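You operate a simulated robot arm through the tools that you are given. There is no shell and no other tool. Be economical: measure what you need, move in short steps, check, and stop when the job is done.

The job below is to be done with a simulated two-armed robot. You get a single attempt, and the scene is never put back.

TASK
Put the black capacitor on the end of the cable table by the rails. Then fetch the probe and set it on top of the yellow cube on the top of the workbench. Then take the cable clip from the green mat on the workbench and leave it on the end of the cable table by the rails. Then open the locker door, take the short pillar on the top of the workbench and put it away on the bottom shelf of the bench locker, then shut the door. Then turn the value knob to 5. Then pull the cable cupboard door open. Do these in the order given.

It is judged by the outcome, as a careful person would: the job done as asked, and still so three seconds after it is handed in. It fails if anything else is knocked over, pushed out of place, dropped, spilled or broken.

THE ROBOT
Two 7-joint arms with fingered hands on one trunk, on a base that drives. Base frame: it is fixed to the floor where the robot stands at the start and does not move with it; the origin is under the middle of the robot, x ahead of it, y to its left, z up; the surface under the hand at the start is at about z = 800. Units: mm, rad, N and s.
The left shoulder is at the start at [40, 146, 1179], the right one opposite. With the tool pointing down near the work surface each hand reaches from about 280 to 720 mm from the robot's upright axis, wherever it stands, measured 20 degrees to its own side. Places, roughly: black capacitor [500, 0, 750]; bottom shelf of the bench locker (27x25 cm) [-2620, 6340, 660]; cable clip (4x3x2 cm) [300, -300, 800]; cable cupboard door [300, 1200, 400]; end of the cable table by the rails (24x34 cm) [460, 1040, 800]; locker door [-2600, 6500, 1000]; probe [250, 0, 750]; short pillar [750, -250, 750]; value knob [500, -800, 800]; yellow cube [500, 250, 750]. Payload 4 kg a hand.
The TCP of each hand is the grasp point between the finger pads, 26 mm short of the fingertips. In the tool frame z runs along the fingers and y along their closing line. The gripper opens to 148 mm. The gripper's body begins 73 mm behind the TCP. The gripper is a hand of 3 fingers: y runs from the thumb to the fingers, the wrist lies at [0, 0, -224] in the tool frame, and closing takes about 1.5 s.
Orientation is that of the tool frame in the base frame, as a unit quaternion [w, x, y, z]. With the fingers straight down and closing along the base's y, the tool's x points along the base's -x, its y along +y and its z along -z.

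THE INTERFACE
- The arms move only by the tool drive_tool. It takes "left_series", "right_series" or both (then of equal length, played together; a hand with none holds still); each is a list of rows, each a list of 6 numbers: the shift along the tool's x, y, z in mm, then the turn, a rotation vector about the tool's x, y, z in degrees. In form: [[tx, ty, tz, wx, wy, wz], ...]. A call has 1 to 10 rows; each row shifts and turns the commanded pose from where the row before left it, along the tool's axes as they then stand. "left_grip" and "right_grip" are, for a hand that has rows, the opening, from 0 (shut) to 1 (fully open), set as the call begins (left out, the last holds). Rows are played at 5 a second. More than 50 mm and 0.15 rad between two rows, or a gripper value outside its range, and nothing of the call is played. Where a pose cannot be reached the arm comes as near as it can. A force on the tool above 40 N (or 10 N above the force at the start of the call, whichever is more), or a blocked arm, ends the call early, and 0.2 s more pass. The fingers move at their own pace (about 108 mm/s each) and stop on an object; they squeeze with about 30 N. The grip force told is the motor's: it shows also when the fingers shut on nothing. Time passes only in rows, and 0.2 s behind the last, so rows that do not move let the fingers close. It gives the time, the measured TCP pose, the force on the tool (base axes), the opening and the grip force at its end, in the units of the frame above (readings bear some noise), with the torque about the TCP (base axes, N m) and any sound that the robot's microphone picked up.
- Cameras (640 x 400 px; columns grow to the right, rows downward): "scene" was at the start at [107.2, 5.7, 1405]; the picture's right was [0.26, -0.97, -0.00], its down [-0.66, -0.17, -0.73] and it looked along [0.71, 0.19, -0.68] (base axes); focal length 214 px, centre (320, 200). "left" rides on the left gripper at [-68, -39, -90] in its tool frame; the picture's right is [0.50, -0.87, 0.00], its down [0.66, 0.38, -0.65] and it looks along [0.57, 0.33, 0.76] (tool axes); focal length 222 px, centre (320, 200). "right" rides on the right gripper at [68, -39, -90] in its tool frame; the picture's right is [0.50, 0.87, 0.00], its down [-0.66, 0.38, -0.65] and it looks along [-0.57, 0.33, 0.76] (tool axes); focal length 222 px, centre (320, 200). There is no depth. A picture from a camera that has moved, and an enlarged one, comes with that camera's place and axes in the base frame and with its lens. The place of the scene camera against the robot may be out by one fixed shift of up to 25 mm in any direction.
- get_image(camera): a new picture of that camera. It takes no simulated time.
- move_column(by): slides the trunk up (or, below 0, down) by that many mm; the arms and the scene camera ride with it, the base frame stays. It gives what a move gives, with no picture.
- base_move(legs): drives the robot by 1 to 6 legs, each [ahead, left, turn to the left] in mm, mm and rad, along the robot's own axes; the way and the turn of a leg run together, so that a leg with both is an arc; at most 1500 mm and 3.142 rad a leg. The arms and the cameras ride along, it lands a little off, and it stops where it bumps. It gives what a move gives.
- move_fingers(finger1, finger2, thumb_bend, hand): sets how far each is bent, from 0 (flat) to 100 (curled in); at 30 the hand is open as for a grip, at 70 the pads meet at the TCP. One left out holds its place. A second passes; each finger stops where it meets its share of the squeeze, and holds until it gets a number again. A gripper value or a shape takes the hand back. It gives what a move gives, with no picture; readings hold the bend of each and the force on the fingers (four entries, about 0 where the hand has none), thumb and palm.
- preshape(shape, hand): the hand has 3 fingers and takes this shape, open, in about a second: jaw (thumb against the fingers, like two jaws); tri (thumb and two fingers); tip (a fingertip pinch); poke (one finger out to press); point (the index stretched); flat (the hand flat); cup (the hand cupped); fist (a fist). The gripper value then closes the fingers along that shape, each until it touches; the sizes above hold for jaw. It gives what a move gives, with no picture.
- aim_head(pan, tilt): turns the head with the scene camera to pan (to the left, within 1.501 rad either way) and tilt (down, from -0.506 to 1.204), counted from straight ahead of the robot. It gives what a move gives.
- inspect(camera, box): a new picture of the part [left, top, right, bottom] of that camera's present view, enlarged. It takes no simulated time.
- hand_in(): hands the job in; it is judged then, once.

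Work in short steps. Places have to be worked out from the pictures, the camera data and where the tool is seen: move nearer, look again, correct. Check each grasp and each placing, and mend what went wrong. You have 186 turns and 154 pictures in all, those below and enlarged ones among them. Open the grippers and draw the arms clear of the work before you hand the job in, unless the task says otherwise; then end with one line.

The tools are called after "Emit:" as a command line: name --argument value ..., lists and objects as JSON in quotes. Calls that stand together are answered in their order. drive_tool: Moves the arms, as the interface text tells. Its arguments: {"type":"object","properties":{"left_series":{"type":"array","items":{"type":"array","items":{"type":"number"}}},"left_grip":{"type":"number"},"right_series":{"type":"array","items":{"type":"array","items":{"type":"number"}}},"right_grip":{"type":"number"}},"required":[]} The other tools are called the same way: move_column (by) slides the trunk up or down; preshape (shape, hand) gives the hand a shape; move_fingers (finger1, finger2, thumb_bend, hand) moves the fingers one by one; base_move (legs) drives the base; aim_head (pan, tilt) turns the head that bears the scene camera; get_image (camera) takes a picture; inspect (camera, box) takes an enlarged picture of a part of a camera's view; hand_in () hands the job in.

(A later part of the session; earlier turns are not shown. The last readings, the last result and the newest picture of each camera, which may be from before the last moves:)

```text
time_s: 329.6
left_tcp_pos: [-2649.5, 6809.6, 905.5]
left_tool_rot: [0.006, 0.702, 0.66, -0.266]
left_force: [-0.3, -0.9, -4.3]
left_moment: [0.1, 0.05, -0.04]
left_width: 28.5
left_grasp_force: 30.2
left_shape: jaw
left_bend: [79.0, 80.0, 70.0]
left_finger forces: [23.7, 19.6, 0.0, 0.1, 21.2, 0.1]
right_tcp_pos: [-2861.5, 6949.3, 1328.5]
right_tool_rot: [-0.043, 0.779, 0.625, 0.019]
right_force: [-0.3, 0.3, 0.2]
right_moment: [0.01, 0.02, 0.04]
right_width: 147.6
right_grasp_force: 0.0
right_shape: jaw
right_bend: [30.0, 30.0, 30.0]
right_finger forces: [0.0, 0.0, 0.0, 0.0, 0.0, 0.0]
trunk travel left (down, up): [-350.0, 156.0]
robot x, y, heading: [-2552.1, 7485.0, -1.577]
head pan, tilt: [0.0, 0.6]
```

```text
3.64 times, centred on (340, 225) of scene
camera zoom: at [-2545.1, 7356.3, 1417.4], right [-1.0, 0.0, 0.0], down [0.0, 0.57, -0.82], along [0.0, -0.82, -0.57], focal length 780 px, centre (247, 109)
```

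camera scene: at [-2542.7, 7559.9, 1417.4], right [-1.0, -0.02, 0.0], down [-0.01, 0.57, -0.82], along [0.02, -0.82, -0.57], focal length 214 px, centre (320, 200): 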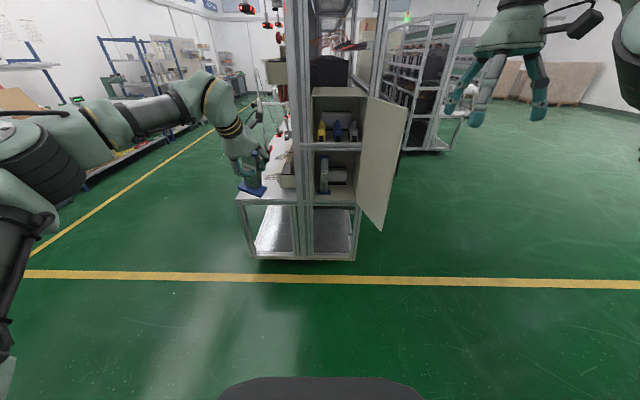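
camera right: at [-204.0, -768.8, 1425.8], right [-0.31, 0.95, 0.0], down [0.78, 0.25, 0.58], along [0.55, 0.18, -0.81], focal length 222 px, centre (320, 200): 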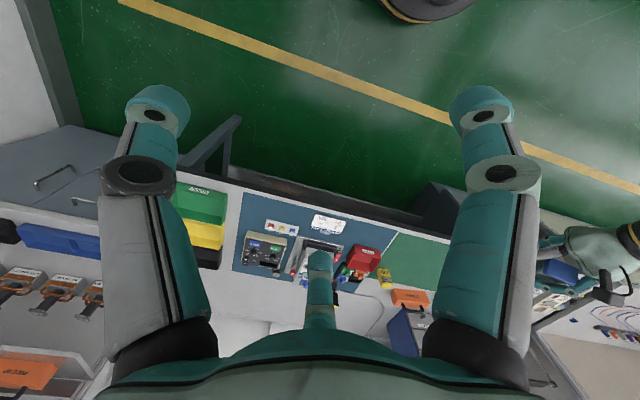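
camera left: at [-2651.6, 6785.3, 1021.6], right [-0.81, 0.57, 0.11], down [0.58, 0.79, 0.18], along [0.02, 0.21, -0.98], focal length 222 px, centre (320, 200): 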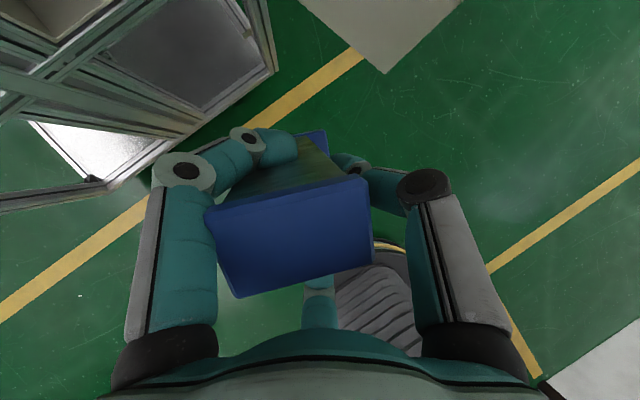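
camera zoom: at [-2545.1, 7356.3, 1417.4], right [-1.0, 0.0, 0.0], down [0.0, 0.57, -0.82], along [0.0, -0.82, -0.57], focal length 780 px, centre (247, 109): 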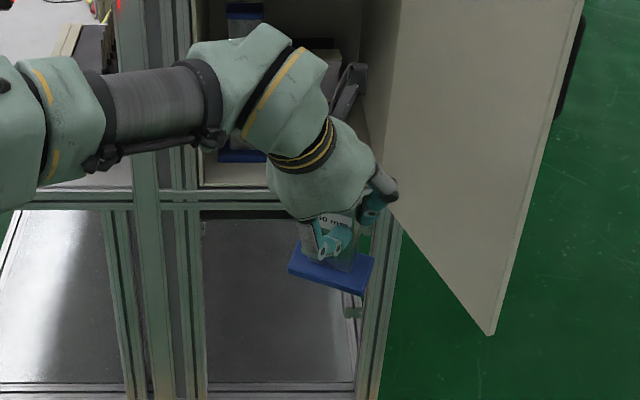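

Now upright laterally with ~11° forward lean — acceptable to settle upright. Lower to z ≈ 820 outside, then drive in partway and look.

Emit:
drive_tool --left_series '[[16, 14.5, 36, 0, 0, 0], [16, 14.5, 36, 0, 0, 0]]'

Emit:
base_move --legs '[[215, -14, 0]]'

Emit:
get_image --camera "scene"

Emit:
get_image --camera "left"

```text
time_s: 330.2
left_tcp_pos: [-2648.5, 6813.3, 822.1]
left_tool_rot: [0.007, 0.703, 0.66, -0.266]
left_force: [-0.4, -0.4, -4.0]
left_moment: [0.1, 0.06, -0.02]
left_width: 28.2
left_grasp_force: 29.7
left_shape: jaw
left_bend: [80.0, 80.0, 70.0]
left_finger forces: [23.7, 19.4, 0.0, 0.1, 21.3, 0.0]
right_tcp_pos: [-2862.1, 6950.0, 1328.7]
right_tool_rot: [-0.043, 0.779, 0.626, 0.019]
right_force: [-0.3, 0.1, -1.4]
right_moment: [0.0, 0.01, 0.02]
right_width: 147.8
right_grasp_force: 0.0
right_shape: jaw
right_bend: [30.0, 30.0, 30.0]
right_finger forces: [0.0, 0.0, 0.0, 0.0, 0.1, 0.0]
trunk travel left (down, up): [-350.0, 156.0]
robot x, y, heading: [-2552.2, 7482.6, -1.57]
head pan, tilt: [0.0, 0.6]
```

```text
time_s: 331.9
left_tcp_pos: [-2662.4, 6603.4, 822.7]
left_tool_rot: [0.007, 0.702, 0.661, -0.267]
left_force: [0.2, -0.7, -3.9]
left_moment: [0.12, 0.0, 0.02]
left_width: 28.4
left_grasp_force: 30.1
left_shape: jaw
left_bend: [80.0, 80.0, 70.0]
left_finger forces: [23.8, 19.4, 0.0, 0.0, 21.3, 0.0]
right_tcp_pos: [-2875.2, 6743.2, 1329.7]
right_tool_rot: [-0.043, 0.778, 0.627, 0.018]
right_force: [-0.5, 0.1, 0.2]
right_moment: [0.0, 0.04, 0.0]
right_width: 147.8
right_grasp_force: 0.1
right_shape: jaw
right_bend: [30.0, 30.0, 30.0]
right_finger forces: [0.0, 0.1, 0.0, 0.0, 0.0, 0.0]
trunk travel left (down, up): [-350.0, 156.0]
robot x, y, heading: [-2567.0, 7270.9, -1.572]
head pan, tilt: [0.0, 0.6]
```

```text
39 pictures are left
camera scene: at [-2559.7, 7149.1, 1417.6], right [-1.0, 0.0, 0.0], down [0.0, 0.56, -0.83], along [0.0, -0.83, -0.56], focal length 214 px, centre (320, 200)
```

scene: 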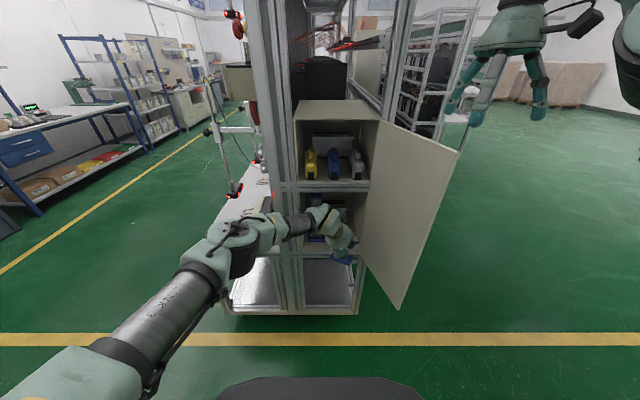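

```text
38 pictures are left
camera left: at [-2665.5, 6579.8, 939.3], right [-0.81, 0.57, 0.1], down [0.58, 0.79, 0.18], along [0.02, 0.21, -0.98], focal length 222 px, centre (320, 200)
```

left: 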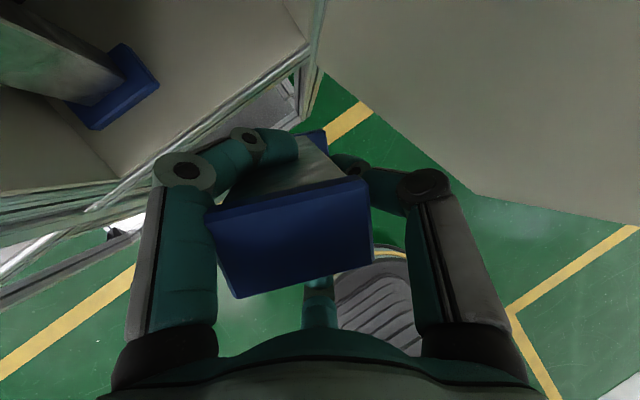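

Clear path: shelf lip y ≈ 6492. Drive in 100 mm, then check.

Emit:
base_move --legs '[[100, 0, 0]]'

Emit:
get_image --camera "left"

Emit:
inspect --camera "scene" --box '[260, 150, 400, 290]'

```text
time_s: 333.0
left_tcp_pos: [-2663.8, 6505.2, 822.8]
left_tool_rot: [0.007, 0.703, 0.66, -0.266]
left_force: [-0.8, -0.6, -4.4]
left_moment: [0.11, 0.04, 0.01]
left_width: 28.1
left_grasp_force: 30.2
left_shape: jaw
left_bend: [80.0, 80.0, 70.0]
left_finger forces: [23.6, 19.4, 0.0, 0.0, 21.5, 0.0]
right_tcp_pos: [-2876.1, 6643.5, 1330.8]
right_tool_rot: [-0.042, 0.779, 0.625, 0.018]
right_force: [-0.6, 0.6, 0.6]
right_moment: [-0.02, -0.04, -0.01]
right_width: 148.1
right_grasp_force: 0.0
right_shape: jaw
right_bend: [30.0, 30.0, 30.0]
right_finger forces: [0.0, 0.0, 0.1, 0.0, 0.0, 0.0]
trunk travel left (down, up): [-350.0, 156.0]
robot x, y, heading: [-2564.4, 7172.5, -1.572]
head pan, tilt: [0.0, 0.6]
```

```text
37 pictures are left
camera left: at [-2667.2, 6480.6, 939.5], right [-0.81, 0.57, 0.1], down [0.58, 0.79, 0.18], along [0.02, 0.21, -0.98], focal length 222 px, centre (320, 200)
```

left: 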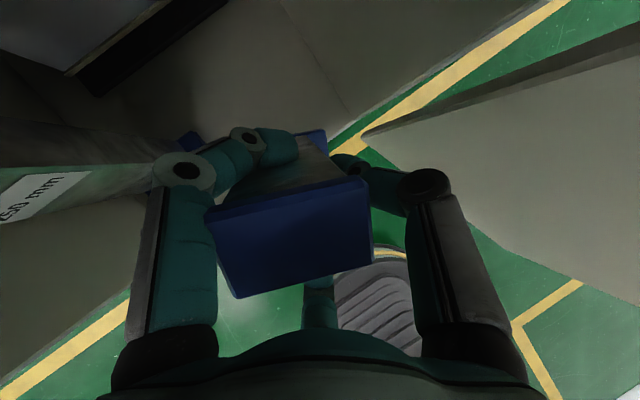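

```text
2.86 times, centred on (330, 220) of scene
camera zoom: at [-2560.2, 7049.7, 1417.6], right [-1.0, 0.0, 0.0], down [0.0, 0.56, -0.83], along [0.0, -0.83, -0.56], focal length 613 px, centre (291, 143)
```

zoom: 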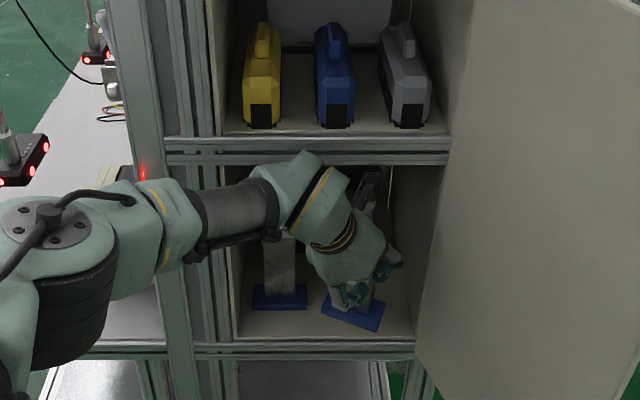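

Fits well. Advance 42 mm more.

Emit:
base_move --legs '[[42, 0, 0]]'

Emit:
inspect --camera "scene" --box '[260, 150, 400, 290]'

```text
time_s: 333.9
left_tcp_pos: [-2664.4, 6466.3, 822.5]
left_tool_rot: [0.008, 0.702, 0.66, -0.266]
left_force: [0.1, 0.5, -4.2]
left_moment: [0.1, 0.06, -0.02]
left_width: 28.1
left_grasp_force: 30.3
left_shape: jaw
left_bend: [80.0, 80.0, 70.0]
left_finger forces: [23.7, 19.3, 0.1, 0.0, 21.6, 0.0]
right_tcp_pos: [-2877.2, 6605.0, 1329.9]
right_tool_rot: [-0.04, 0.779, 0.625, 0.018]
right_force: [-0.9, 0.1, -0.2]
right_moment: [-0.02, 0.01, 0.02]
right_width: 147.6
right_grasp_force: 0.0
right_shape: jaw
right_bend: [30.0, 30.0, 30.0]
right_finger forces: [0.1, 0.0, 0.0, 0.0, 0.0, 0.0]
trunk travel left (down, up): [-350.0, 156.0]
robot x, y, heading: [-2567.3, 7132.8, -1.575]
head pan, tilt: [0.0, 0.6]
```

```text
2.86 times, centred on (330, 220) of scene
camera zoom: at [-2561.3, 7010.6, 1417.7], right [-1.0, 0.0, 0.0], down [0.0, 0.56, -0.83], along [0.0, -0.83, -0.56], focal length 613 px, centre (291, 143)
```

zoom: 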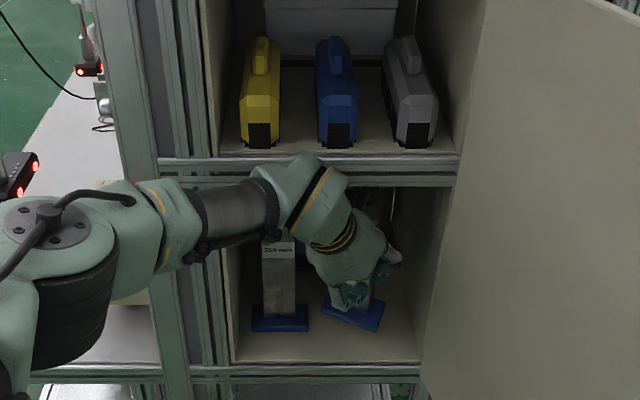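

Well placed inside. Lower: 20 mm, then 4 mm steps watching the force.

Emit:
drive_tool --left_series '[[3.8, 3.4, 8.6, 0, 0, 0], [3.8, 3.4, 8.6, 0, 0, 0], [1.5, 1.4, 3.4, 0, 0, 0], [1.5, 1.4, 3.4, 0, 0, 0]]'

Emit:
drive_tool --left_series '[[1.1, 1, 2.6, 0, 0, 0], [1.1, 1, 2.6, 0, 0, 0], [1.1, 1, 2.6, 0, 0, 0]]'

```text
time_s: 334.9
left_tcp_pos: [-2663.8, 6464.7, 795.0]
left_tool_rot: [0.006, 0.702, 0.66, -0.266]
left_force: [0.2, 0.0, -3.7]
left_moment: [0.13, 0.01, 0.0]
left_width: 28.2
left_grasp_force: 30.3
left_shape: jaw
left_bend: [80.0, 80.0, 70.0]
left_finger forces: [23.7, 19.3, 0.0, 0.0, 21.5, 0.0]
right_tcp_pos: [-2876.6, 6602.2, 1329.5]
right_tool_rot: [-0.041, 0.779, 0.626, 0.019]
right_force: [0.5, -0.5, 0.2]
right_moment: [-0.02, 0.01, -0.03]
right_width: 148.1
right_grasp_force: 0.1
right_shape: jaw
right_bend: [30.0, 30.0, 30.0]
right_finger forces: [0.1, 0.0, 0.0, 0.0, 0.1, 0.1]
trunk travel left (down, up): [-350.0, 156.0]
robot x, y, heading: [-2567.6, 7130.3, -1.571]
head pan, tilt: [0.0, 0.6]
```

```text
time_s: 335.7
left_tcp_pos: [-2664.5, 6465.2, 785.0]
left_tool_rot: [0.006, 0.703, 0.66, -0.266]
left_force: [-0.3, 0.4, -3.7]
left_moment: [0.12, 0.03, -0.01]
left_width: 28.1
left_grasp_force: 30.3
left_shape: jaw
left_bend: [80.0, 80.0, 70.0]
left_finger forces: [23.8, 19.3, 0.0, 0.0, 21.5, 0.0]
right_tcp_pos: [-2876.4, 6601.0, 1329.9]
right_tool_rot: [-0.042, 0.779, 0.625, 0.019]
right_force: [0.2, 1.3, 0.1]
right_moment: [0.01, 0.02, 0.02]
right_width: 147.8
right_grasp_force: 0.1
right_shape: jaw
right_bend: [30.0, 30.0, 30.0]
right_finger forces: [0.0, 0.0, 0.1, 0.0, 0.0, 0.0]
trunk travel left (down, up): [-350.0, 156.0]
robot x, y, heading: [-2565.6, 7129.7, -1.571]
head pan, tilt: [0.0, 0.6]
```

No contact yet at z 785; continue in 3 mm steps.

Emit:
drive_tool --left_series '[[1.1, 1, 2.6, 0, 0, 0], [1.1, 1, 2.6, 0, 0, 0], [1.1, 1, 2.6, 0, 0, 0], [1.1, 1, 2.6, 0, 0, 0], [1.1, 1, 2.6, 0, 0, 0]]'

Emit:
inspect --camera "scene" --box '[300, 190, 380, 270]'

```text
time_s: 336.9
left_tcp_pos: [-2662.7, 6463.1, 778.0]
left_tool_rot: [0.009, 0.702, 0.658, -0.271]
left_force: [6.5, -1.7, 33.3]
left_moment: [0.3, 0.24, -0.06]
left_width: 29.8
left_grasp_force: 29.3
left_shape: jaw
left_bend: [80.0, 82.0, 69.0]
left_finger forces: [31.8, 26.5, 0.0, 0.0, 23.6, 0.0]
right_tcp_pos: [-2873.8, 6607.4, 1331.3]
right_tool_rot: [-0.041, 0.779, 0.626, 0.015]
right_force: [0.2, 0.2, 0.4]
right_moment: [0.02, 0.0, 0.0]
right_width: 148.1
right_grasp_force: 0.1
right_shape: jaw
right_bend: [30.0, 30.0, 30.0]
right_finger forces: [0.1, 0.1, 0.0, 0.0, 0.0, 0.0]
trunk travel left (down, up): [-350.0, 156.0]
robot x, y, heading: [-2566.0, 7133.2, -1.578]
head pan, tilt: [0.0, 0.6]
```

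```text
5.00 times, centred on (340, 230) of scene
camera zoom: at [-2558.6, 7013.2, 1418.1], right [-1.0, 0.0, 0.0], down [0.0, 0.56, -0.83], along [0.0, -0.83, -0.56], focal length 1072 px, centre (220, 50)
```

zoom: 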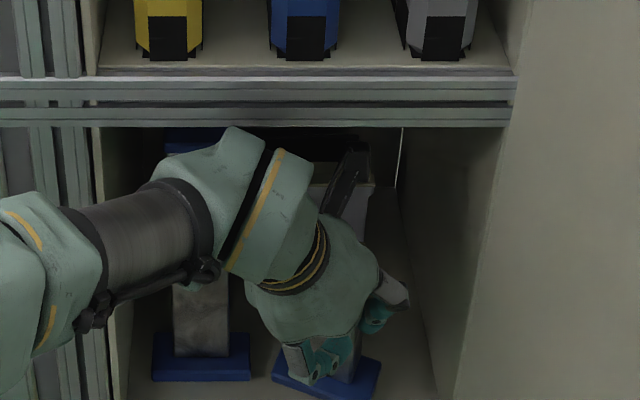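

Contact made (33 N). Ease slightly and open partially to release.

Emit:
drive_tool --left_series '[[-0.8, -0.7, -1.7, 0, 0, 0]]'

Emit:
drive_tool --left_series '[[0, 0, 0, 0, 0, 0], [0, 0, 0, 0, 0, 0], [0, 0, 0, 0, 0, 0], [0, 0, 0, 0, 0, 0], [0, 0, 0, 0, 0, 0], [0, 0, 0, 0, 0, 0]]' --left_grip 0.65

Emit:
get_image --camera "left"

Emit:
inspect --camera "scene" --box '[300, 190, 380, 270]'

```text
time_s: 337.3
left_tcp_pos: [-2662.3, 6463.7, 778.3]
left_tool_rot: [0.009, 0.703, 0.658, -0.27]
left_force: [4.5, -2.2, 30.0]
left_moment: [0.17, 0.35, 0.0]
left_width: 29.8
left_grasp_force: 30.1
left_shape: jaw
left_bend: [80.0, 82.0, 69.0]
left_finger forces: [31.3, 24.1, 0.0, 0.1, 23.2, 0.1]
right_tcp_pos: [-2875.8, 6606.0, 1331.1]
right_tool_rot: [-0.042, 0.78, 0.625, 0.017]
right_force: [-0.6, -0.5, -0.2]
right_moment: [-0.01, -0.01, 0.03]
right_width: 148.0
right_grasp_force: 0.0
right_shape: jaw
right_bend: [30.0, 30.0, 30.0]
right_finger forces: [0.0, 0.0, 0.0, 0.0, 0.1, 0.0]
trunk travel left (down, up): [-350.0, 156.0]
robot x, y, heading: [-2567.9, 7131.7, -1.576]
head pan, tilt: [0.0, 0.6]
```

```text
time_s: 338.7
left_tcp_pos: [-2664.5, 6464.1, 773.1]
left_tool_rot: [0.006, 0.703, 0.66, -0.266]
left_force: [-0.2, 0.0, -0.1]
left_moment: [-0.02, 0.04, 0.01]
left_width: 96.0
left_grasp_force: 0.0
left_shape: jaw
left_bend: [30.0, 30.0, 70.0]
left_finger forces: [0.5, 0.0, 0.1, 0.0, 0.0, 0.0]
right_tcp_pos: [-2875.6, 6602.0, 1328.6]
right_tool_rot: [-0.041, 0.779, 0.625, 0.018]
right_force: [-0.7, -0.2, 0.1]
right_moment: [0.01, 0.01, 0.03]
right_width: 148.1
right_grasp_force: 0.1
right_shape: jaw
right_bend: [30.0, 30.0, 30.0]
right_finger forces: [0.0, 0.0, 0.0, 0.1, 0.1, 0.1]
trunk travel left (down, up): [-350.0, 156.0]
robot x, y, heading: [-2566.3, 7134.9, -1.578]
head pan, tilt: [0.0, 0.6]
```

```text
33 pictures are left
camera left: at [-2666.8, 6438.4, 889.2], right [-0.81, 0.57, 0.11], down [0.58, 0.79, 0.18], along [0.02, 0.21, -0.98], focal length 222 px, centre (320, 200)
```

left: 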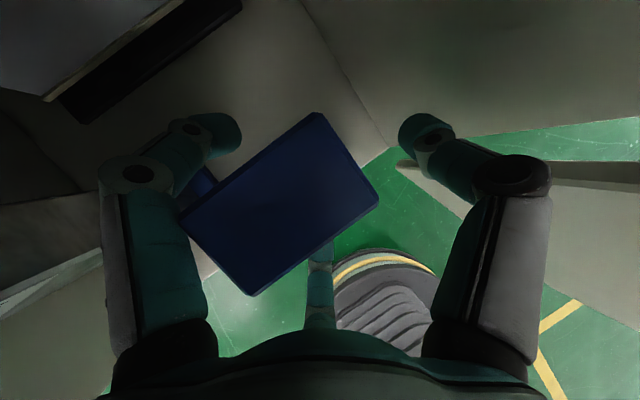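

```text
5.00 times, centred on (340, 230) of scene
camera zoom: at [-2560.3, 7007.9, 1417.5], right [-1.0, 0.0, 0.0], down [0.0, 0.57, -0.82], along [0.0, -0.82, -0.57], focal length 1072 px, centre (220, 50)
```

zoom: 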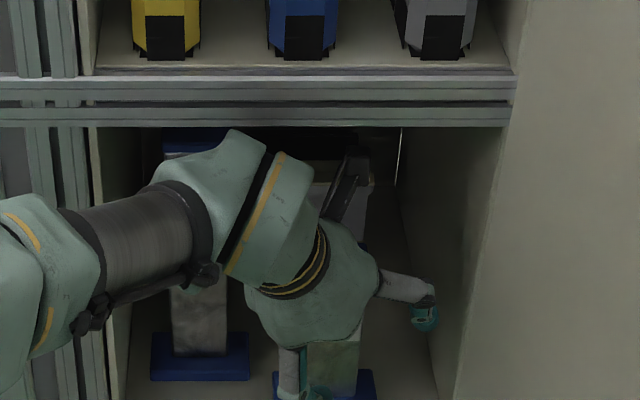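

The pillar stands upright on the shelf, between the fingers. The free gap faces deep-right, so I open a bit more, slide the hand left/back (world [40,30,10]), then straight back.

Emit:
drive_tool --left_series '[[0, 0, 0, 0, 0, 0], [0, 0, 0, 0, 0, 0], [0, 0, 0, 0, 0, 0], [7.8, 10, -11.3, 0, 0, 0], [7.8, 10, -11.3, 0, 0, 0], [7.8, 10, -11.3, 0, 0, 0]]' --left_grip 0.9

Emit:
get_image --camera "left"

```text
time_s: 340.1
left_tcp_pos: [-2624.7, 6495.1, 781.1]
left_tool_rot: [0.006, 0.702, 0.66, -0.266]
left_force: [0.7, -0.1, 0.3]
left_moment: [0.01, -0.01, 0.02]
left_width: 133.3
left_grasp_force: 0.1
left_shape: jaw
left_bend: [25.0, 25.0, 34.0]
left_finger forces: [0.0, 0.0, 0.0, 0.0, 0.1, 0.0]
right_tcp_pos: [-2875.9, 6602.4, 1330.8]
right_tool_rot: [-0.042, 0.779, 0.625, 0.019]
right_force: [-0.1, 1.2, 0.0]
right_moment: [-0.04, 0.01, 0.01]
right_width: 147.7
right_grasp_force: 0.0
right_shape: jaw
right_bend: [30.0, 30.0, 30.0]
right_finger forces: [0.1, 0.0, 0.0, 0.1, 0.1, 0.0]
trunk travel left (down, up): [-350.0, 156.0]
robot x, y, heading: [-2570.3, 7133.4, -1.571]
head pan, tilt: [0.0, 0.6]
```

```text
31 pictures are left
camera left: at [-2627.1, 6468.7, 897.9], right [-0.81, 0.57, 0.11], down [0.58, 0.79, 0.18], along [0.02, 0.21, -0.98], focal length 222 px, centre (320, 200)
```

left: 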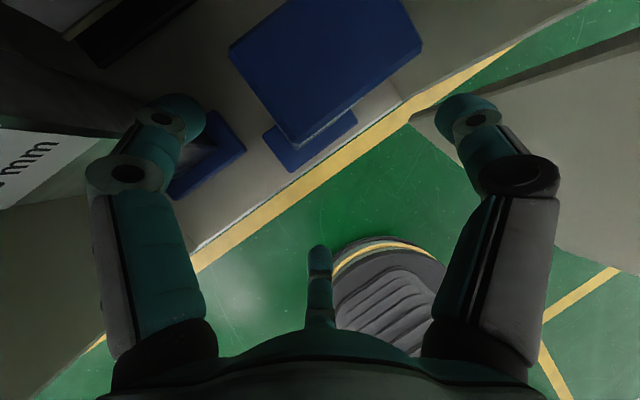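

Pillar stands free and upright, fully on the shelf. Withdraw straight back.

Emit:
drive_tool --left_series '[[27.7, -3.9, -11, 0, 0, 0], [40, -5.5, -15.5, 0, 0, 0], [40, -5.5, -15.5, 0, 0, 0], [40, -5.5, -15.5, 0, 0, 0]]'

Emit:
base_move --legs '[[-250, 0, 0]]'

Emit:
get_image --camera "scene"

```text
time_s: 341.1
left_tcp_pos: [-2620.0, 6655.9, 786.1]
left_tool_rot: [0.006, 0.702, 0.661, -0.266]
left_force: [0.2, -0.3, -0.3]
left_moment: [0.03, 0.0, -0.02]
left_width: 132.9
left_grasp_force: 0.0
left_shape: jaw
left_bend: [25.0, 25.0, 34.0]
left_finger forces: [0.0, 0.0, 0.0, 0.0, 0.0, 0.0]
right_tcp_pos: [-2876.2, 6603.1, 1329.5]
right_tool_rot: [-0.042, 0.779, 0.625, 0.018]
right_force: [0.2, -0.3, 0.1]
right_moment: [0.0, 0.0, 0.0]
right_width: 147.9
right_grasp_force: 0.0
right_shape: jaw
right_bend: [30.0, 30.0, 30.0]
right_finger forces: [0.0, 0.1, 0.0, 0.0, 0.0, 0.0]
trunk travel left (down, up): [-350.0, 156.0]
robot x, y, heading: [-2569.9, 7130.1, -1.572]
head pan, tilt: [0.0, 0.6]
```

```text
time_s: 342.9
left_tcp_pos: [-2619.4, 6905.8, 785.0]
left_tool_rot: [0.006, 0.702, 0.661, -0.265]
left_force: [-0.6, 0.1, 0.0]
left_moment: [0.0, 0.03, -0.01]
left_width: 132.7
left_grasp_force: 0.0
left_shape: jaw
left_bend: [25.0, 25.0, 34.0]
left_finger forces: [0.0, 0.0, 0.0, 0.1, 0.1, 0.0]
right_tcp_pos: [-2876.2, 6852.4, 1328.8]
right_tool_rot: [-0.043, 0.778, 0.627, 0.018]
right_force: [0.1, -0.1, -0.4]
right_moment: [-0.01, 0.0, -0.03]
right_width: 147.9
right_grasp_force: 0.0
right_shape: jaw
right_bend: [30.0, 30.0, 30.0]
right_finger forces: [0.0, 0.0, 0.0, 0.1, 0.0, 0.0]
trunk travel left (down, up): [-350.0, 156.0]
robot x, y, heading: [-2565.7, 7384.3, -1.574]
head pan, tilt: [0.0, 0.6]
```

```text
30 pictures are left
camera scene: at [-2559.7, 7259.0, 1417.4], right [-1.0, 0.0, 0.0], down [0.0, 0.57, -0.82], along [0.0, -0.82, -0.57], focal length 214 px, centre (320, 200)
```

scene: 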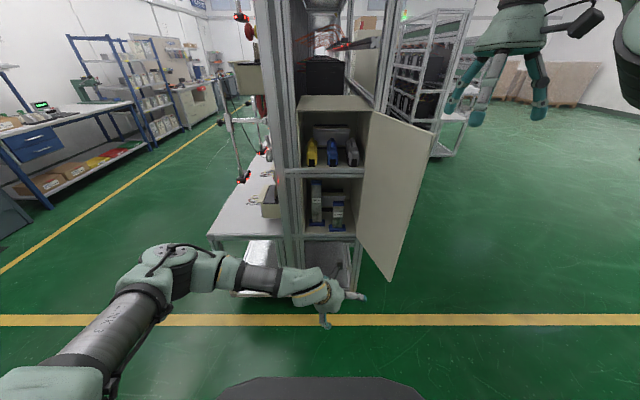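

Pillar is stored. Now to shut the door: clear the left hand away, reposition, and lower the right hand on the outer side of the door.

Emit:
drive_tool --left_series '[[0, 40, -25, 0, 0, 0], [0, 40, -25, 0, 0, 0], [0, 40, -25, 0, 0, 0], [0, 40, -25, 0, 0, 0], [0, 40, -25, 0, 0, 0], [0, 40, -25, 0, 0, 0]]'

Emit:
base_move --legs '[[0, -114, 0], [134, 0, 0]]'

Emit:
drive_tool --right_series '[[0, 0, 46, 0, 0, 0], [0, 0, 46, 0, 0, 0], [0, 0, 46, 0, 0, 0], [0, 0, 46, 0, 0, 0], [0, 0, 46, 0, 0, 0], [0, 0, 46, 0, 0, 0], [0, 0, 46, 0, 0, 0], [0, 0, 46, 0, 0, 0], [0, 0, 46, 0, 0, 0], [0, 0, 46, 0, 0, 0]]' --right_grip 0

Emit:
get_image --camera "scene"

```text
time_s: 344.3
left_tcp_pos: [-2342.2, 6935.1, 838.1]
left_tool_rot: [0.007, 0.702, 0.661, -0.266]
left_force: [0.7, 0.6, 0.6]
left_moment: [-0.02, 0.0, 0.03]
left_width: 132.8
left_grasp_force: 0.1
left_shape: jaw
left_bend: [25.0, 25.0, 34.0]
left_finger forces: [0.1, 0.1, 0.0, 0.1, 0.1, 0.0]
right_tcp_pos: [-2873.9, 6854.9, 1329.7]
right_tool_rot: [-0.042, 0.778, 0.626, 0.018]
right_force: [-0.5, 0.1, 0.2]
right_moment: [-0.03, 0.01, -0.02]
right_width: 148.1
right_grasp_force: 0.1
right_shape: jaw
right_bend: [30.0, 30.0, 30.0]
right_finger forces: [0.0, 0.0, 0.1, 0.1, 0.1, 0.1]
trunk travel left (down, up): [-350.0, 156.0]
robot x, y, heading: [-2561.1, 7386.6, -1.577]
head pan, tilt: [0.0, 0.6]
```

```text
time_s: 346.4
left_tcp_pos: [-2453.3, 6800.3, 838.5]
left_tool_rot: [0.008, 0.701, 0.661, -0.266]
left_force: [0.5, 0.5, 0.2]
left_moment: [0.05, -0.03, 0.04]
left_width: 133.1
left_grasp_force: 0.1
left_shape: jaw
left_bend: [25.0, 25.0, 34.0]
left_finger forces: [0.0, 0.1, 0.0, 0.1, 0.0, 0.0]
right_tcp_pos: [-2986.5, 6718.6, 1330.4]
right_tool_rot: [-0.041, 0.778, 0.627, 0.017]
right_force: [0.3, 0.2, 0.2]
right_moment: [-0.04, -0.01, 0.01]
right_width: 147.8
right_grasp_force: 0.1
right_shape: jaw
right_bend: [30.0, 30.0, 30.0]
right_finger forces: [0.0, 0.0, 0.0, 0.1, 0.1, 0.0]
trunk travel left (down, up): [-350.0, 156.0]
robot x, y, heading: [-2679.1, 7251.1, -1.569]
head pan, tilt: [0.0, 0.6]
```

```text
time_s: 348.6
left_tcp_pos: [-2453.3, 6799.0, 836.6]
left_tool_rot: [0.008, 0.701, 0.662, -0.264]
left_force: [0.0, -0.7, 0.4]
left_moment: [-0.01, -0.01, 0.05]
left_width: 133.1
left_grasp_force: 0.0
left_shape: jaw
left_bend: [25.0, 25.0, 34.0]
left_finger forces: [0.1, 0.0, 0.0, 0.0, 0.0, 0.0]
right_tcp_pos: [-2997.2, 6758.8, 869.7]
right_tool_rot: [-0.042, 0.778, 0.627, 0.018]
right_force: [-0.1, 0.2, -0.3]
right_moment: [0.0, -0.05, 0.0]
right_width: 0.0
right_grasp_force: 30.3
right_shape: jaw
right_bend: [70.0, 70.0, 70.0]
right_finger forces: [0.1, 0.0, 0.1, 0.1, 0.1, 0.0]
trunk travel left (down, up): [-350.0, 156.0]
robot x, y, heading: [-2675.5, 7247.6, -1.564]
head pan, tilt: [0.0, 0.6]
```

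```text
29 pictures are left
camera scene: at [-2672.9, 7123.7, 1417.4], right [-1.0, 0.0, 0.0], down [0.0, 0.57, -0.82], along [0.0, -0.82, -0.57], focal length 214 px, centre (320, 200)
```

scene: 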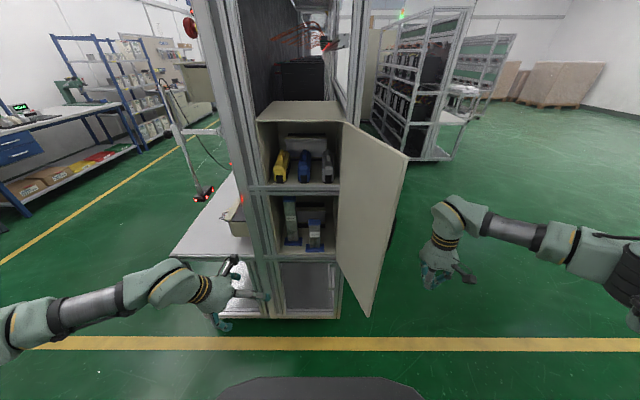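

Right hand is outside the door. Sweep it left to swing the door toward shut.

Emit:
drive_tool --right_series '[[-9.5, 37, 0, 0, 0, 0], [-9.5, 37, 0, 0, 0, 0], [-9.5, 37, 0, 0, 0, 0], [-9.5, 37, 0, 0, 0, 0], [8.7, 30, 0, 0, 0, 0], [8.7, 30, 0, 0, 0, 0], [3, 30, 0, 0, 0, 0], [3, 30, 0, 0, 0, 0], [3, 30, 0, 0, 0, 0], [0, 30, 0, 0, 0, 0]]'

Emit:
get_image --camera "scene"

```text
time_s: 350.8
left_tcp_pos: [-2452.7, 6799.2, 836.9]
left_tool_rot: [0.007, 0.701, 0.662, -0.266]
left_force: [0.2, 0.3, -0.5]
left_moment: [-0.01, -0.02, 0.0]
left_width: 133.1
left_grasp_force: 0.1
left_shape: jaw
left_bend: [25.0, 25.0, 34.0]
left_finger forces: [0.0, 0.0, 0.0, 0.0, 0.1, 0.1]
right_tcp_pos: [-2677.7, 6677.0, 859.7]
right_tool_rot: [-0.042, 0.777, 0.628, 0.018]
right_force: [-1.4, 0.4, -0.2]
right_moment: [0.0, 0.01, 0.01]
right_width: 0.0
right_grasp_force: 30.0
right_shape: jaw
right_bend: [70.0, 70.0, 70.0]
right_finger forces: [0.1, 0.0, 0.1, 0.0, 0.0, 0.0]
trunk travel left (down, up): [-350.0, 156.0]
robot x, y, heading: [-2680.9, 7249.1, -1.574]
head pan, tilt: [0.0, 0.6]
```

```text
28 pictures are left
camera scene: at [-2670.4, 7124.1, 1417.5], right [-1.0, 0.0, 0.0], down [0.0, 0.57, -0.82], along [0.0, -0.82, -0.57], focal length 214 px, centre (320, 200)
```

scene: 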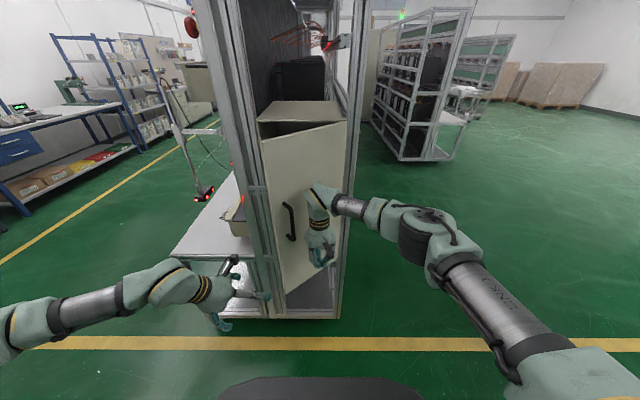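

Door is ~20° from closed. Move over and press forward to shut it fully.

Emit:
drive_tool --right_series '[[-13, 28, 0, 0, 0, 0], [-13, 28, 0, 0, 0, 0], [-30, 15, 0, 0, 0, 0], [-30, 6, 0, 0, 0, 0], [-25, 5, 0, 0, 0, 0], [-15, 3, 0, 0, 0, 0]]'

Emit:
get_image --camera "scene"

```text
time_s: 352.2
left_tcp_pos: [-2454.2, 6798.6, 836.9]
left_tool_rot: [0.007, 0.701, 0.662, -0.266]
left_force: [0.5, 0.0, -0.5]
left_moment: [0.05, -0.01, 0.02]
left_width: 133.0
left_grasp_force: 0.0
left_shape: jaw
left_bend: [25.0, 25.0, 34.0]
left_finger forces: [0.0, 0.0, 0.0, 0.1, 0.0, 0.1]
right_tcp_pos: [-2639.4, 6646.7, 853.8]
right_tool_rot: [-0.042, 0.777, 0.628, 0.018]
right_force: [-0.6, 0.2, 0.0]
right_moment: [-0.01, -0.03, 0.02]
right_width: 0.0
right_grasp_force: 30.2
right_shape: jaw
right_bend: [70.0, 70.0, 70.0]
right_finger forces: [0.0, 0.1, 0.0, 0.1, 0.0, 0.0]
right hand out of reach, approached as far as the arm can: row 2, 3, 4, 5, 6
trunk travel left (down, up): [-350.0, 156.0]
robot x, y, heading: [-2677.6, 7252.2, -1.567]
head pan, tilt: [0.0, 0.6]
```

```text
27 pictures are left
camera scene: at [-2672.4, 7124.2, 1417.5], right [-1.0, 0.0, 0.0], down [0.0, 0.57, -0.82], along [0.0, -0.82, -0.57], focal length 214 px, centre (320, 200)
```

scene: 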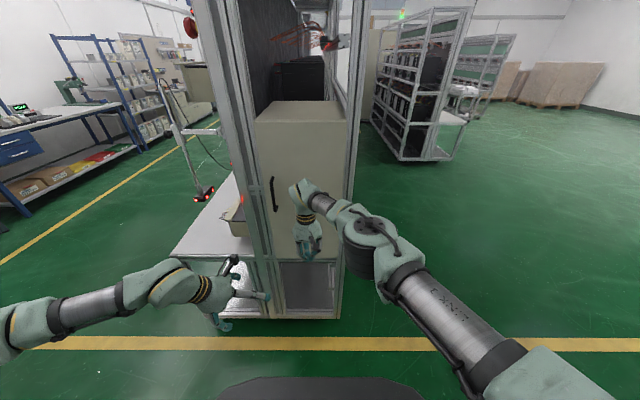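

The door looks shut. Press it gently by driving 110 mm forward, and inspect.

Emit:
base_move --legs '[[112, 0, 0]]'

Emit:
inspect --camera "scene" --box '[220, 80, 400, 320]'

```text
time_s: 353.5
left_tcp_pos: [-2458.8, 6706.3, 843.4]
left_tool_rot: [0.012, 0.703, 0.659, -0.268]
left_force: [0.4, -0.1, -0.8]
left_moment: [-0.03, 0.01, 0.0]
left_width: 133.0
left_grasp_force: 0.1
left_shape: jaw
left_bend: [25.0, 25.0, 34.0]
left_finger forces: [0.0, 0.0, 0.0, 0.1, 0.0, 0.0]
right_tcp_pos: [-2637.9, 6565.9, 851.6]
right_tool_rot: [-0.044, 0.774, 0.631, 0.023]
right_force: [0.0, -0.8, -0.2]
right_moment: [-0.01, 0.01, 0.01]
right_width: 0.1
right_grasp_force: 30.0
right_shape: jaw
right_bend: [70.0, 70.0, 70.0]
right_finger forces: [0.0, 0.0, 0.1, 0.0, 0.0, 0.0]
trunk travel left (down, up): [-350.0, 156.0]
robot x, y, heading: [-2681.7, 7147.6, -1.574]
head pan, tilt: [0.0, 0.6]
stopped in leg 1: the robot was blocked; the commanded pose is now the measured one
```

```text
1.67 times, centred on (310, 200) of scene
camera zoom: at [-2677.6, 7039.2, 1418.8], right [-1.0, 0.0, 0.0], down [0.0, 0.56, -0.83], along [0.0, -0.83, -0.56], focal length 358 px, centre (337, 200)
```

zoom: 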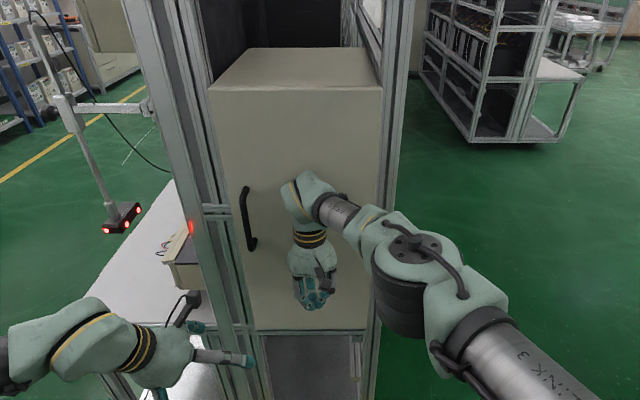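

Door is flush shut. Back away, restore the hands to pointing straight down, and drive back to the workbench.

Emit:
base_move --legs '[[-450, 0, 0]]'

Emit:
drive_tool --left_series '[[0, 0, -40, -5.3, 5.6, -0.9], [0, 0, -40, -5.3, 5.6, -0.9], [0, 0, -40, -5.3, 5.6, -0.9], [0, 0, -40, -5.3, 5.6, -0.9], [0, 0, -45, 0, 0, 0], [0, 0, -45, 0, 0, 0]]' --right_series '[[0, 0, -40, 0, 0, -6], [0, 0, -40, 0, 0, -6], [0, 0, -40, 0, 0, 0], [0, 0, -40, 0, 0, 0], [0, 0, -45, 0, 0, 0], [0, 0, -45, 0, 0, 0]]' --left_grip 1 --right_grip 1

Emit:
inspect --camera "scene" --box '[240, 60, 400, 280]'

Emit:
base_move --legs '[[0, 0, 1.571], [1500, 0, 0], [350, 0, 0], [0, -1500, 0], [0, -1500, 0]]'

```text
time_s: 356.2
left_tcp_pos: [-2453.9, 7134.7, 836.3]
left_tool_rot: [0.006, 0.701, 0.662, -0.265]
left_force: [0.2, 0.4, 0.8]
left_moment: [-0.02, 0.03, -0.01]
left_width: 133.3
left_grasp_force: 0.1
left_shape: jaw
left_bend: [25.0, 25.0, 34.0]
left_finger forces: [0.0, 0.0, 0.1, 0.0, 0.0, 0.0]
right_tcp_pos: [-2634.8, 6993.5, 843.4]
right_tool_rot: [-0.051, 0.773, 0.632, 0.025]
right_force: [-0.3, -0.1, 0.7]
right_moment: [0.04, 0.01, 0.0]
right_width: 0.0
right_grasp_force: 30.3
right_shape: jaw
right_bend: [70.0, 70.0, 70.0]
right_finger forces: [0.1, 0.0, 0.0, 0.0, 0.0, 0.0]
trunk travel left (down, up): [-350.0, 156.0]
robot x, y, heading: [-2678.2, 7586.5, -1.57]
head pan, tilt: [0.0, 0.6]
```

```text
time_s: 357.6
left_tcp_pos: [-2419.9, 7170.0, 1082.4]
left_tool_rot: [-0.001, 0.705, 0.71, 0.001]
left_force: [-0.4, 0.0, 0.2]
left_moment: [-0.03, 0.0, 0.03]
left_width: 148.2
left_grasp_force: 0.0
left_shape: jaw
left_bend: [30.0, 30.0, 30.0]
left_finger forces: [0.1, 0.0, 0.0, 0.0, 0.1, 0.0]
right_tcp_pos: [-2630.5, 6997.7, 1088.6]
right_tool_rot: [-0.047, 0.703, 0.709, 0.031]
right_force: [0.0, 0.6, 0.5]
right_moment: [-0.06, -0.04, 0.01]
right_width: 148.0
right_grasp_force: 0.2
right_shape: jaw
right_bend: [30.0, 30.0, 30.0]
right_finger forces: [0.1, 0.0, 0.0, 0.0, 0.1, 0.0]
right hand out of reach, approached as far as the arm can: row 4, 5, 6
trunk travel left (down, up): [-350.0, 156.0]
robot x, y, heading: [-2678.4, 7586.7, -1.565]
head pan, tilt: [0.0, 0.6]
```

```text
1.82 times, centred on (320, 170) of scene
camera zoom: at [-2674.0, 7461.8, 1417.7], right [-1.0, 0.0, 0.0], down [0.0, 0.56, -0.83], along [0.0, -0.83, -0.56], focal length 390 px, centre (320, 254)
```

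zoom: 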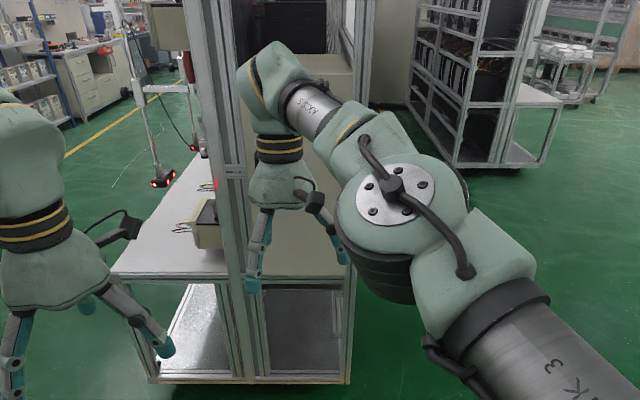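

```text
time_s: 384.5
left_tcp_pos: [-549.4, 4806.7, 1080.6]
left_tool_rot: [-0.001, 0.029, 1.0, -0.001]
left_force: [-0.3, 0.0, 0.1]
left_moment: [-0.02, 0.01, -0.02]
left_width: 147.8
left_grasp_force: 0.0
left_shape: jaw
left_bend: [30.0, 30.0, 30.0]
left_finger forces: [0.0, 0.0, 0.1, 0.1, 0.0, 0.1]
right_tcp_pos: [-388.9, 4583.5, 1087.3]
right_tool_rot: [-0.055, 0.029, 0.998, -0.009]
right_force: [0.6, 0.7, -1.3]
right_moment: [0.02, -0.03, -0.02]
right_width: 147.8
right_grasp_force: 0.0
right_shape: jaw
right_bend: [30.0, 30.0, 30.0]
right_finger forces: [0.0, 0.0, 0.0, 0.1, 0.0, 0.0]
trunk travel left (down, up): [-350.0, 156.0]
robot x, y, heading: [-979.2, 4573.3, -0.063]
head pan, tilt: [0.0, 0.6]
```

Emit:
base_move --legs '[[0, 0, 0.063], [230, 0, 0], [0, -1500, 0], [0, -1500, 0], [0, -1500, 0]]'

Emit:
base_move --legs '[[0, -700, 0]]'

Emit:
get_image --camera "scene"

```text
time_s: 407.9
left_tcp_pos: [-294.5, 329.3, 1080.8]
left_tool_rot: [-0.001, -0.035, 0.999, -0.002]
left_force: [-1.0, 0.1, 0.2]
left_moment: [0.03, 0.0, -0.01]
left_width: 148.0
left_grasp_force: 0.0
left_shape: jaw
left_bend: [30.0, 30.0, 30.0]
left_finger forces: [0.1, 0.0, 0.1, 0.0, 0.1, 0.1]
right_tcp_pos: [-107.3, 128.8, 1086.9]
right_tool_rot: [-0.055, -0.036, 0.998, -0.013]
right_force: [-0.2, 0.2, -0.2]
right_moment: [-0.02, 0.01, -0.01]
right_width: 147.9
right_grasp_force: 0.0
right_shape: jaw
right_bend: [30.0, 30.0, 30.0]
right_finger forces: [0.0, 0.1, 0.0, 0.0, 0.0, 0.0]
trunk travel left (down, up): [-350.0, 156.0]
robot x, y, heading: [-691.3, 38.9, 0.068]
head pan, tilt: [0.0, 0.6]
```

```text
time_s: 411.8
left_tcp_pos: [-247.9, -369.7, 1081.7]
left_tool_rot: [0.0, -0.035, 0.999, 0.0]
left_force: [0.4, 0.1, 0.2]
left_moment: [-0.01, -0.04, 0.03]
left_width: 147.9
left_grasp_force: 0.0
left_shape: jaw
left_bend: [30.0, 30.0, 30.0]
left_finger forces: [0.0, 0.1, 0.0, 0.0, 0.1, 0.0]
right_tcp_pos: [-61.9, -568.8, 1086.8]
right_tool_rot: [-0.055, -0.037, 0.998, -0.013]
right_force: [-0.4, 0.0, -0.4]
right_moment: [-0.01, 0.01, 0.01]
right_width: 148.1
right_grasp_force: 0.1
right_shape: jaw
right_bend: [30.0, 30.0, 30.0]
right_finger forces: [0.0, 0.0, 0.0, 0.0, 0.1, 0.0]
trunk travel left (down, up): [-350.0, 156.0]
robot x, y, heading: [-643.4, -655.1, 0.064]
head pan, tilt: [0.0, 0.6]
```

```text
24 pictures are left
camera scene: at [-529.7, -664.5, 1417.5], right [0.07, -1.0, 0.0], down [-0.56, -0.04, -0.82], along [0.82, 0.05, -0.57], focal length 214 px, centre (320, 200)
```

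scene: 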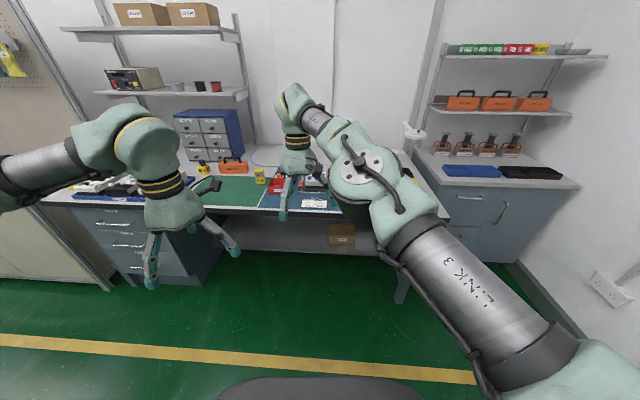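

Square up and move ahead to the bench's right part to see the value knob.

Emit:
base_move --legs '[[0, 0, -0.062], [540, 0, 0]]'

Emit:
get_image --camera "right"

```text
time_s: 415.3
left_tcp_pos: [308.3, -387.8, 1081.8]
left_tool_rot: [0.0, -0.008, 1.0, -0.001]
left_force: [0.6, 0.0, 0.2]
left_moment: [-0.01, -0.01, -0.01]
left_width: 147.9
left_grasp_force: 0.1
left_shape: jaw
left_bend: [30.0, 30.0, 30.0]
left_finger forces: [0.0, 0.1, 0.1, 0.0, 0.1, 0.1]
right_tcp_pos: [483.2, -596.1, 1087.6]
right_tool_rot: [-0.055, -0.009, 0.998, -0.011]
right_force: [0.0, -0.3, 0.0]
right_moment: [-0.04, -0.02, 0.01]
right_width: 148.1
right_grasp_force: 0.1
right_shape: jaw
right_bend: [30.0, 30.0, 30.0]
right_finger forces: [0.0, 0.0, 0.0, 0.1, 0.0, 0.0]
trunk travel left (down, up): [-350.0, 156.0]
robot x, y, heading: [-103.0, -653.2, 0.015]
head pan, tilt: [0.0, 0.6]
```

```text
23 pictures are left
camera right: at [426.5, -633.3, 1186.2], right [-0.51, 0.86, 0.04], down [0.72, 0.41, 0.57], along [0.47, 0.32, -0.82], focal length 222 px, centre (320, 200)
```

right: 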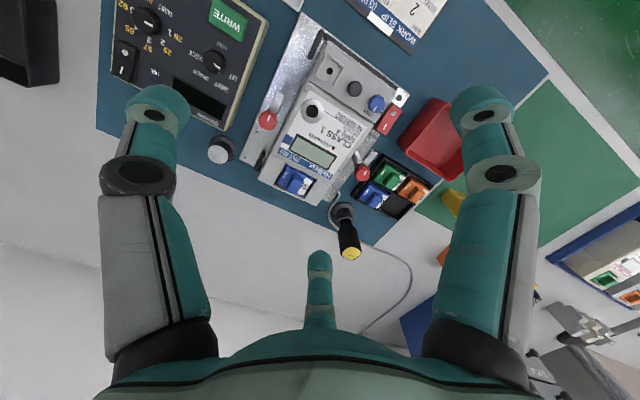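

Enlarge the programmer panel to identify the value knob.

Emit:
inspect --camera "right" --box '[95, 0, 275, 135]'

```text
2.96 times, centred on (185, 68) of right
camera zoom: at [426.5, -633.3, 1186.2], right [-0.51, 0.86, 0.04], down [0.72, 0.41, 0.57], along [0.47, 0.32, -0.82], focal length 658 px, centre (720, 593)
```

zoom: 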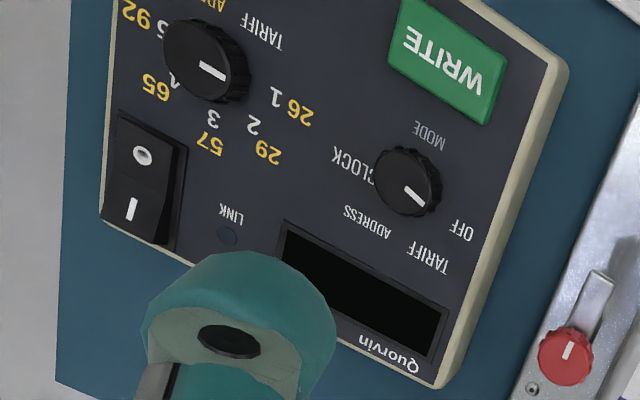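

The value knob is the one at ≈ [498,-803]: labels 1 (left) … 3 (far) … 5 (right), 45° apart, now pointing to 1. So it needs a 180° clockwise turn. Bring the right hand above it.

Emit:
drive_tool --right_series '[[0, 0, 0, -1.3, -6.3, 1], [-3, -42, 24, 0, 0, 0], [-3, -42, 24, 0, 0, 0], [-3, -42, 24, 0, 0, 0], [-3, -42, 24, 0, 0, 0], [-3, -41, 24, 0, 0, 0]]' --right_grip 0.55

Emit:
inspect --camera "right" --box '[200, 0, 440, 200]'

```text
time_s: 416.7
left_tcp_pos: [309.8, -388.2, 1081.5]
left_tool_rot: [0.0, -0.008, 1.0, 0.0]
left_force: [-0.3, 0.5, -0.1]
left_moment: [0.01, 0.05, -0.01]
left_width: 147.8
left_grasp_force: 0.1
left_shape: jaw
left_bend: [30.0, 30.0, 30.0]
left_finger forces: [0.1, 0.0, 0.0, 0.0, 0.1, 0.1]
right_tcp_pos: [498.7, -809.5, 968.1]
right_tool_rot: [-0.001, -0.002, 1.0, 0.0]
right_force: [0.1, -0.3, 0.3]
right_moment: [0.01, 0.0, -0.03]
right_width: 82.0
right_grasp_force: 0.1
right_shape: jaw
right_bend: [34.0, 34.0, 70.0]
right_finger forces: [0.1, 0.0, 0.0, 0.0, 0.0, 0.0]
trunk travel left (down, up): [-350.0, 156.0]
robot x, y, heading: [-100.5, -652.1, 0.014]
head pan, tilt: [0.0, 0.6]
```

```text
2.00 times, centred on (320, 100) of right
camera zoom: at [431.0, -848.7, 1058.4], right [-0.5, 0.86, 0.0], down [0.66, 0.38, 0.65], along [0.56, 0.33, -0.76], focal length 444 px, centre (320, 400)
```

zoom: 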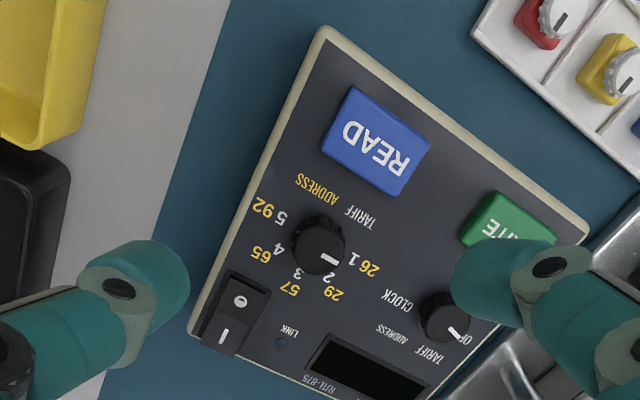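

Knob axis ≈ [500,-809], top z ≈ 849. The READ button is close on the near side, so I'll grip only the knob's upper part. Pre-rotate the hand 85° counter-clockwise at height.

Emit:
drive_tool --right_series '[[0, 0, 0, 0, 0, -8.5], [0, 0, 0, 0, 0, -8.5], [0, 0, 0, 0, 0, -8.5], [0, 0, 0, 0, 0, -8.5], [0, 0, 0, 0, 0, -8.5], [0, 0, 0, 0, 0, -8.5], [0, 0, 0, 0, 0, -8.5], [0, 0, 0, 0, 0, -8.5], [0, 0, 0, 0, 0, -8.5], [0, 0, 0, 0, 0, -8.5]]'

Emit:
get_image --camera "right"

```text
time_s: 418.9
left_tcp_pos: [308.9, -386.1, 1080.9]
left_tool_rot: [-0.001, -0.007, 1.0, -0.001]
left_force: [-0.2, -0.3, 0.9]
left_moment: [0.03, 0.0, 0.0]
left_width: 147.7
left_grasp_force: 0.0
left_shape: jaw
left_bend: [30.0, 30.0, 30.0]
left_finger forces: [0.0, 0.1, 0.1, 0.1, 0.0, 0.1]
right_tcp_pos: [498.9, -804.6, 968.0]
right_tool_rot: [-0.002, -0.678, 0.735, -0.001]
right_force: [0.3, 0.1, -0.1]
right_moment: [-0.02, -0.02, -0.01]
right_width: 82.0
right_grasp_force: 0.1
right_shape: jaw
right_bend: [34.0, 34.0, 70.0]
right_finger forces: [0.1, 0.0, 0.0, 0.1, 0.0, 0.0]
trunk travel left (down, up): [-350.0, 156.0]
robot x, y, heading: [-100.1, -651.7, 0.01]
head pan, tilt: [0.0, 0.6]
```

```text
20 pictures are left
camera right: at [531.5, -874.7, 1058.9], right [-0.9, -0.43, 0.0], down [-0.32, 0.68, 0.65], along [-0.28, 0.59, -0.76], focal length 222 px, centre (320, 200)
```

right: 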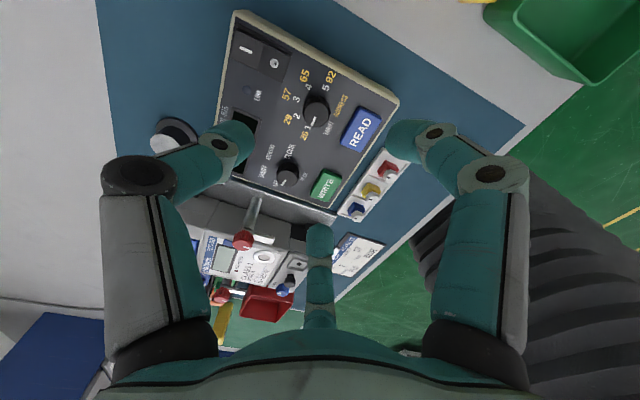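

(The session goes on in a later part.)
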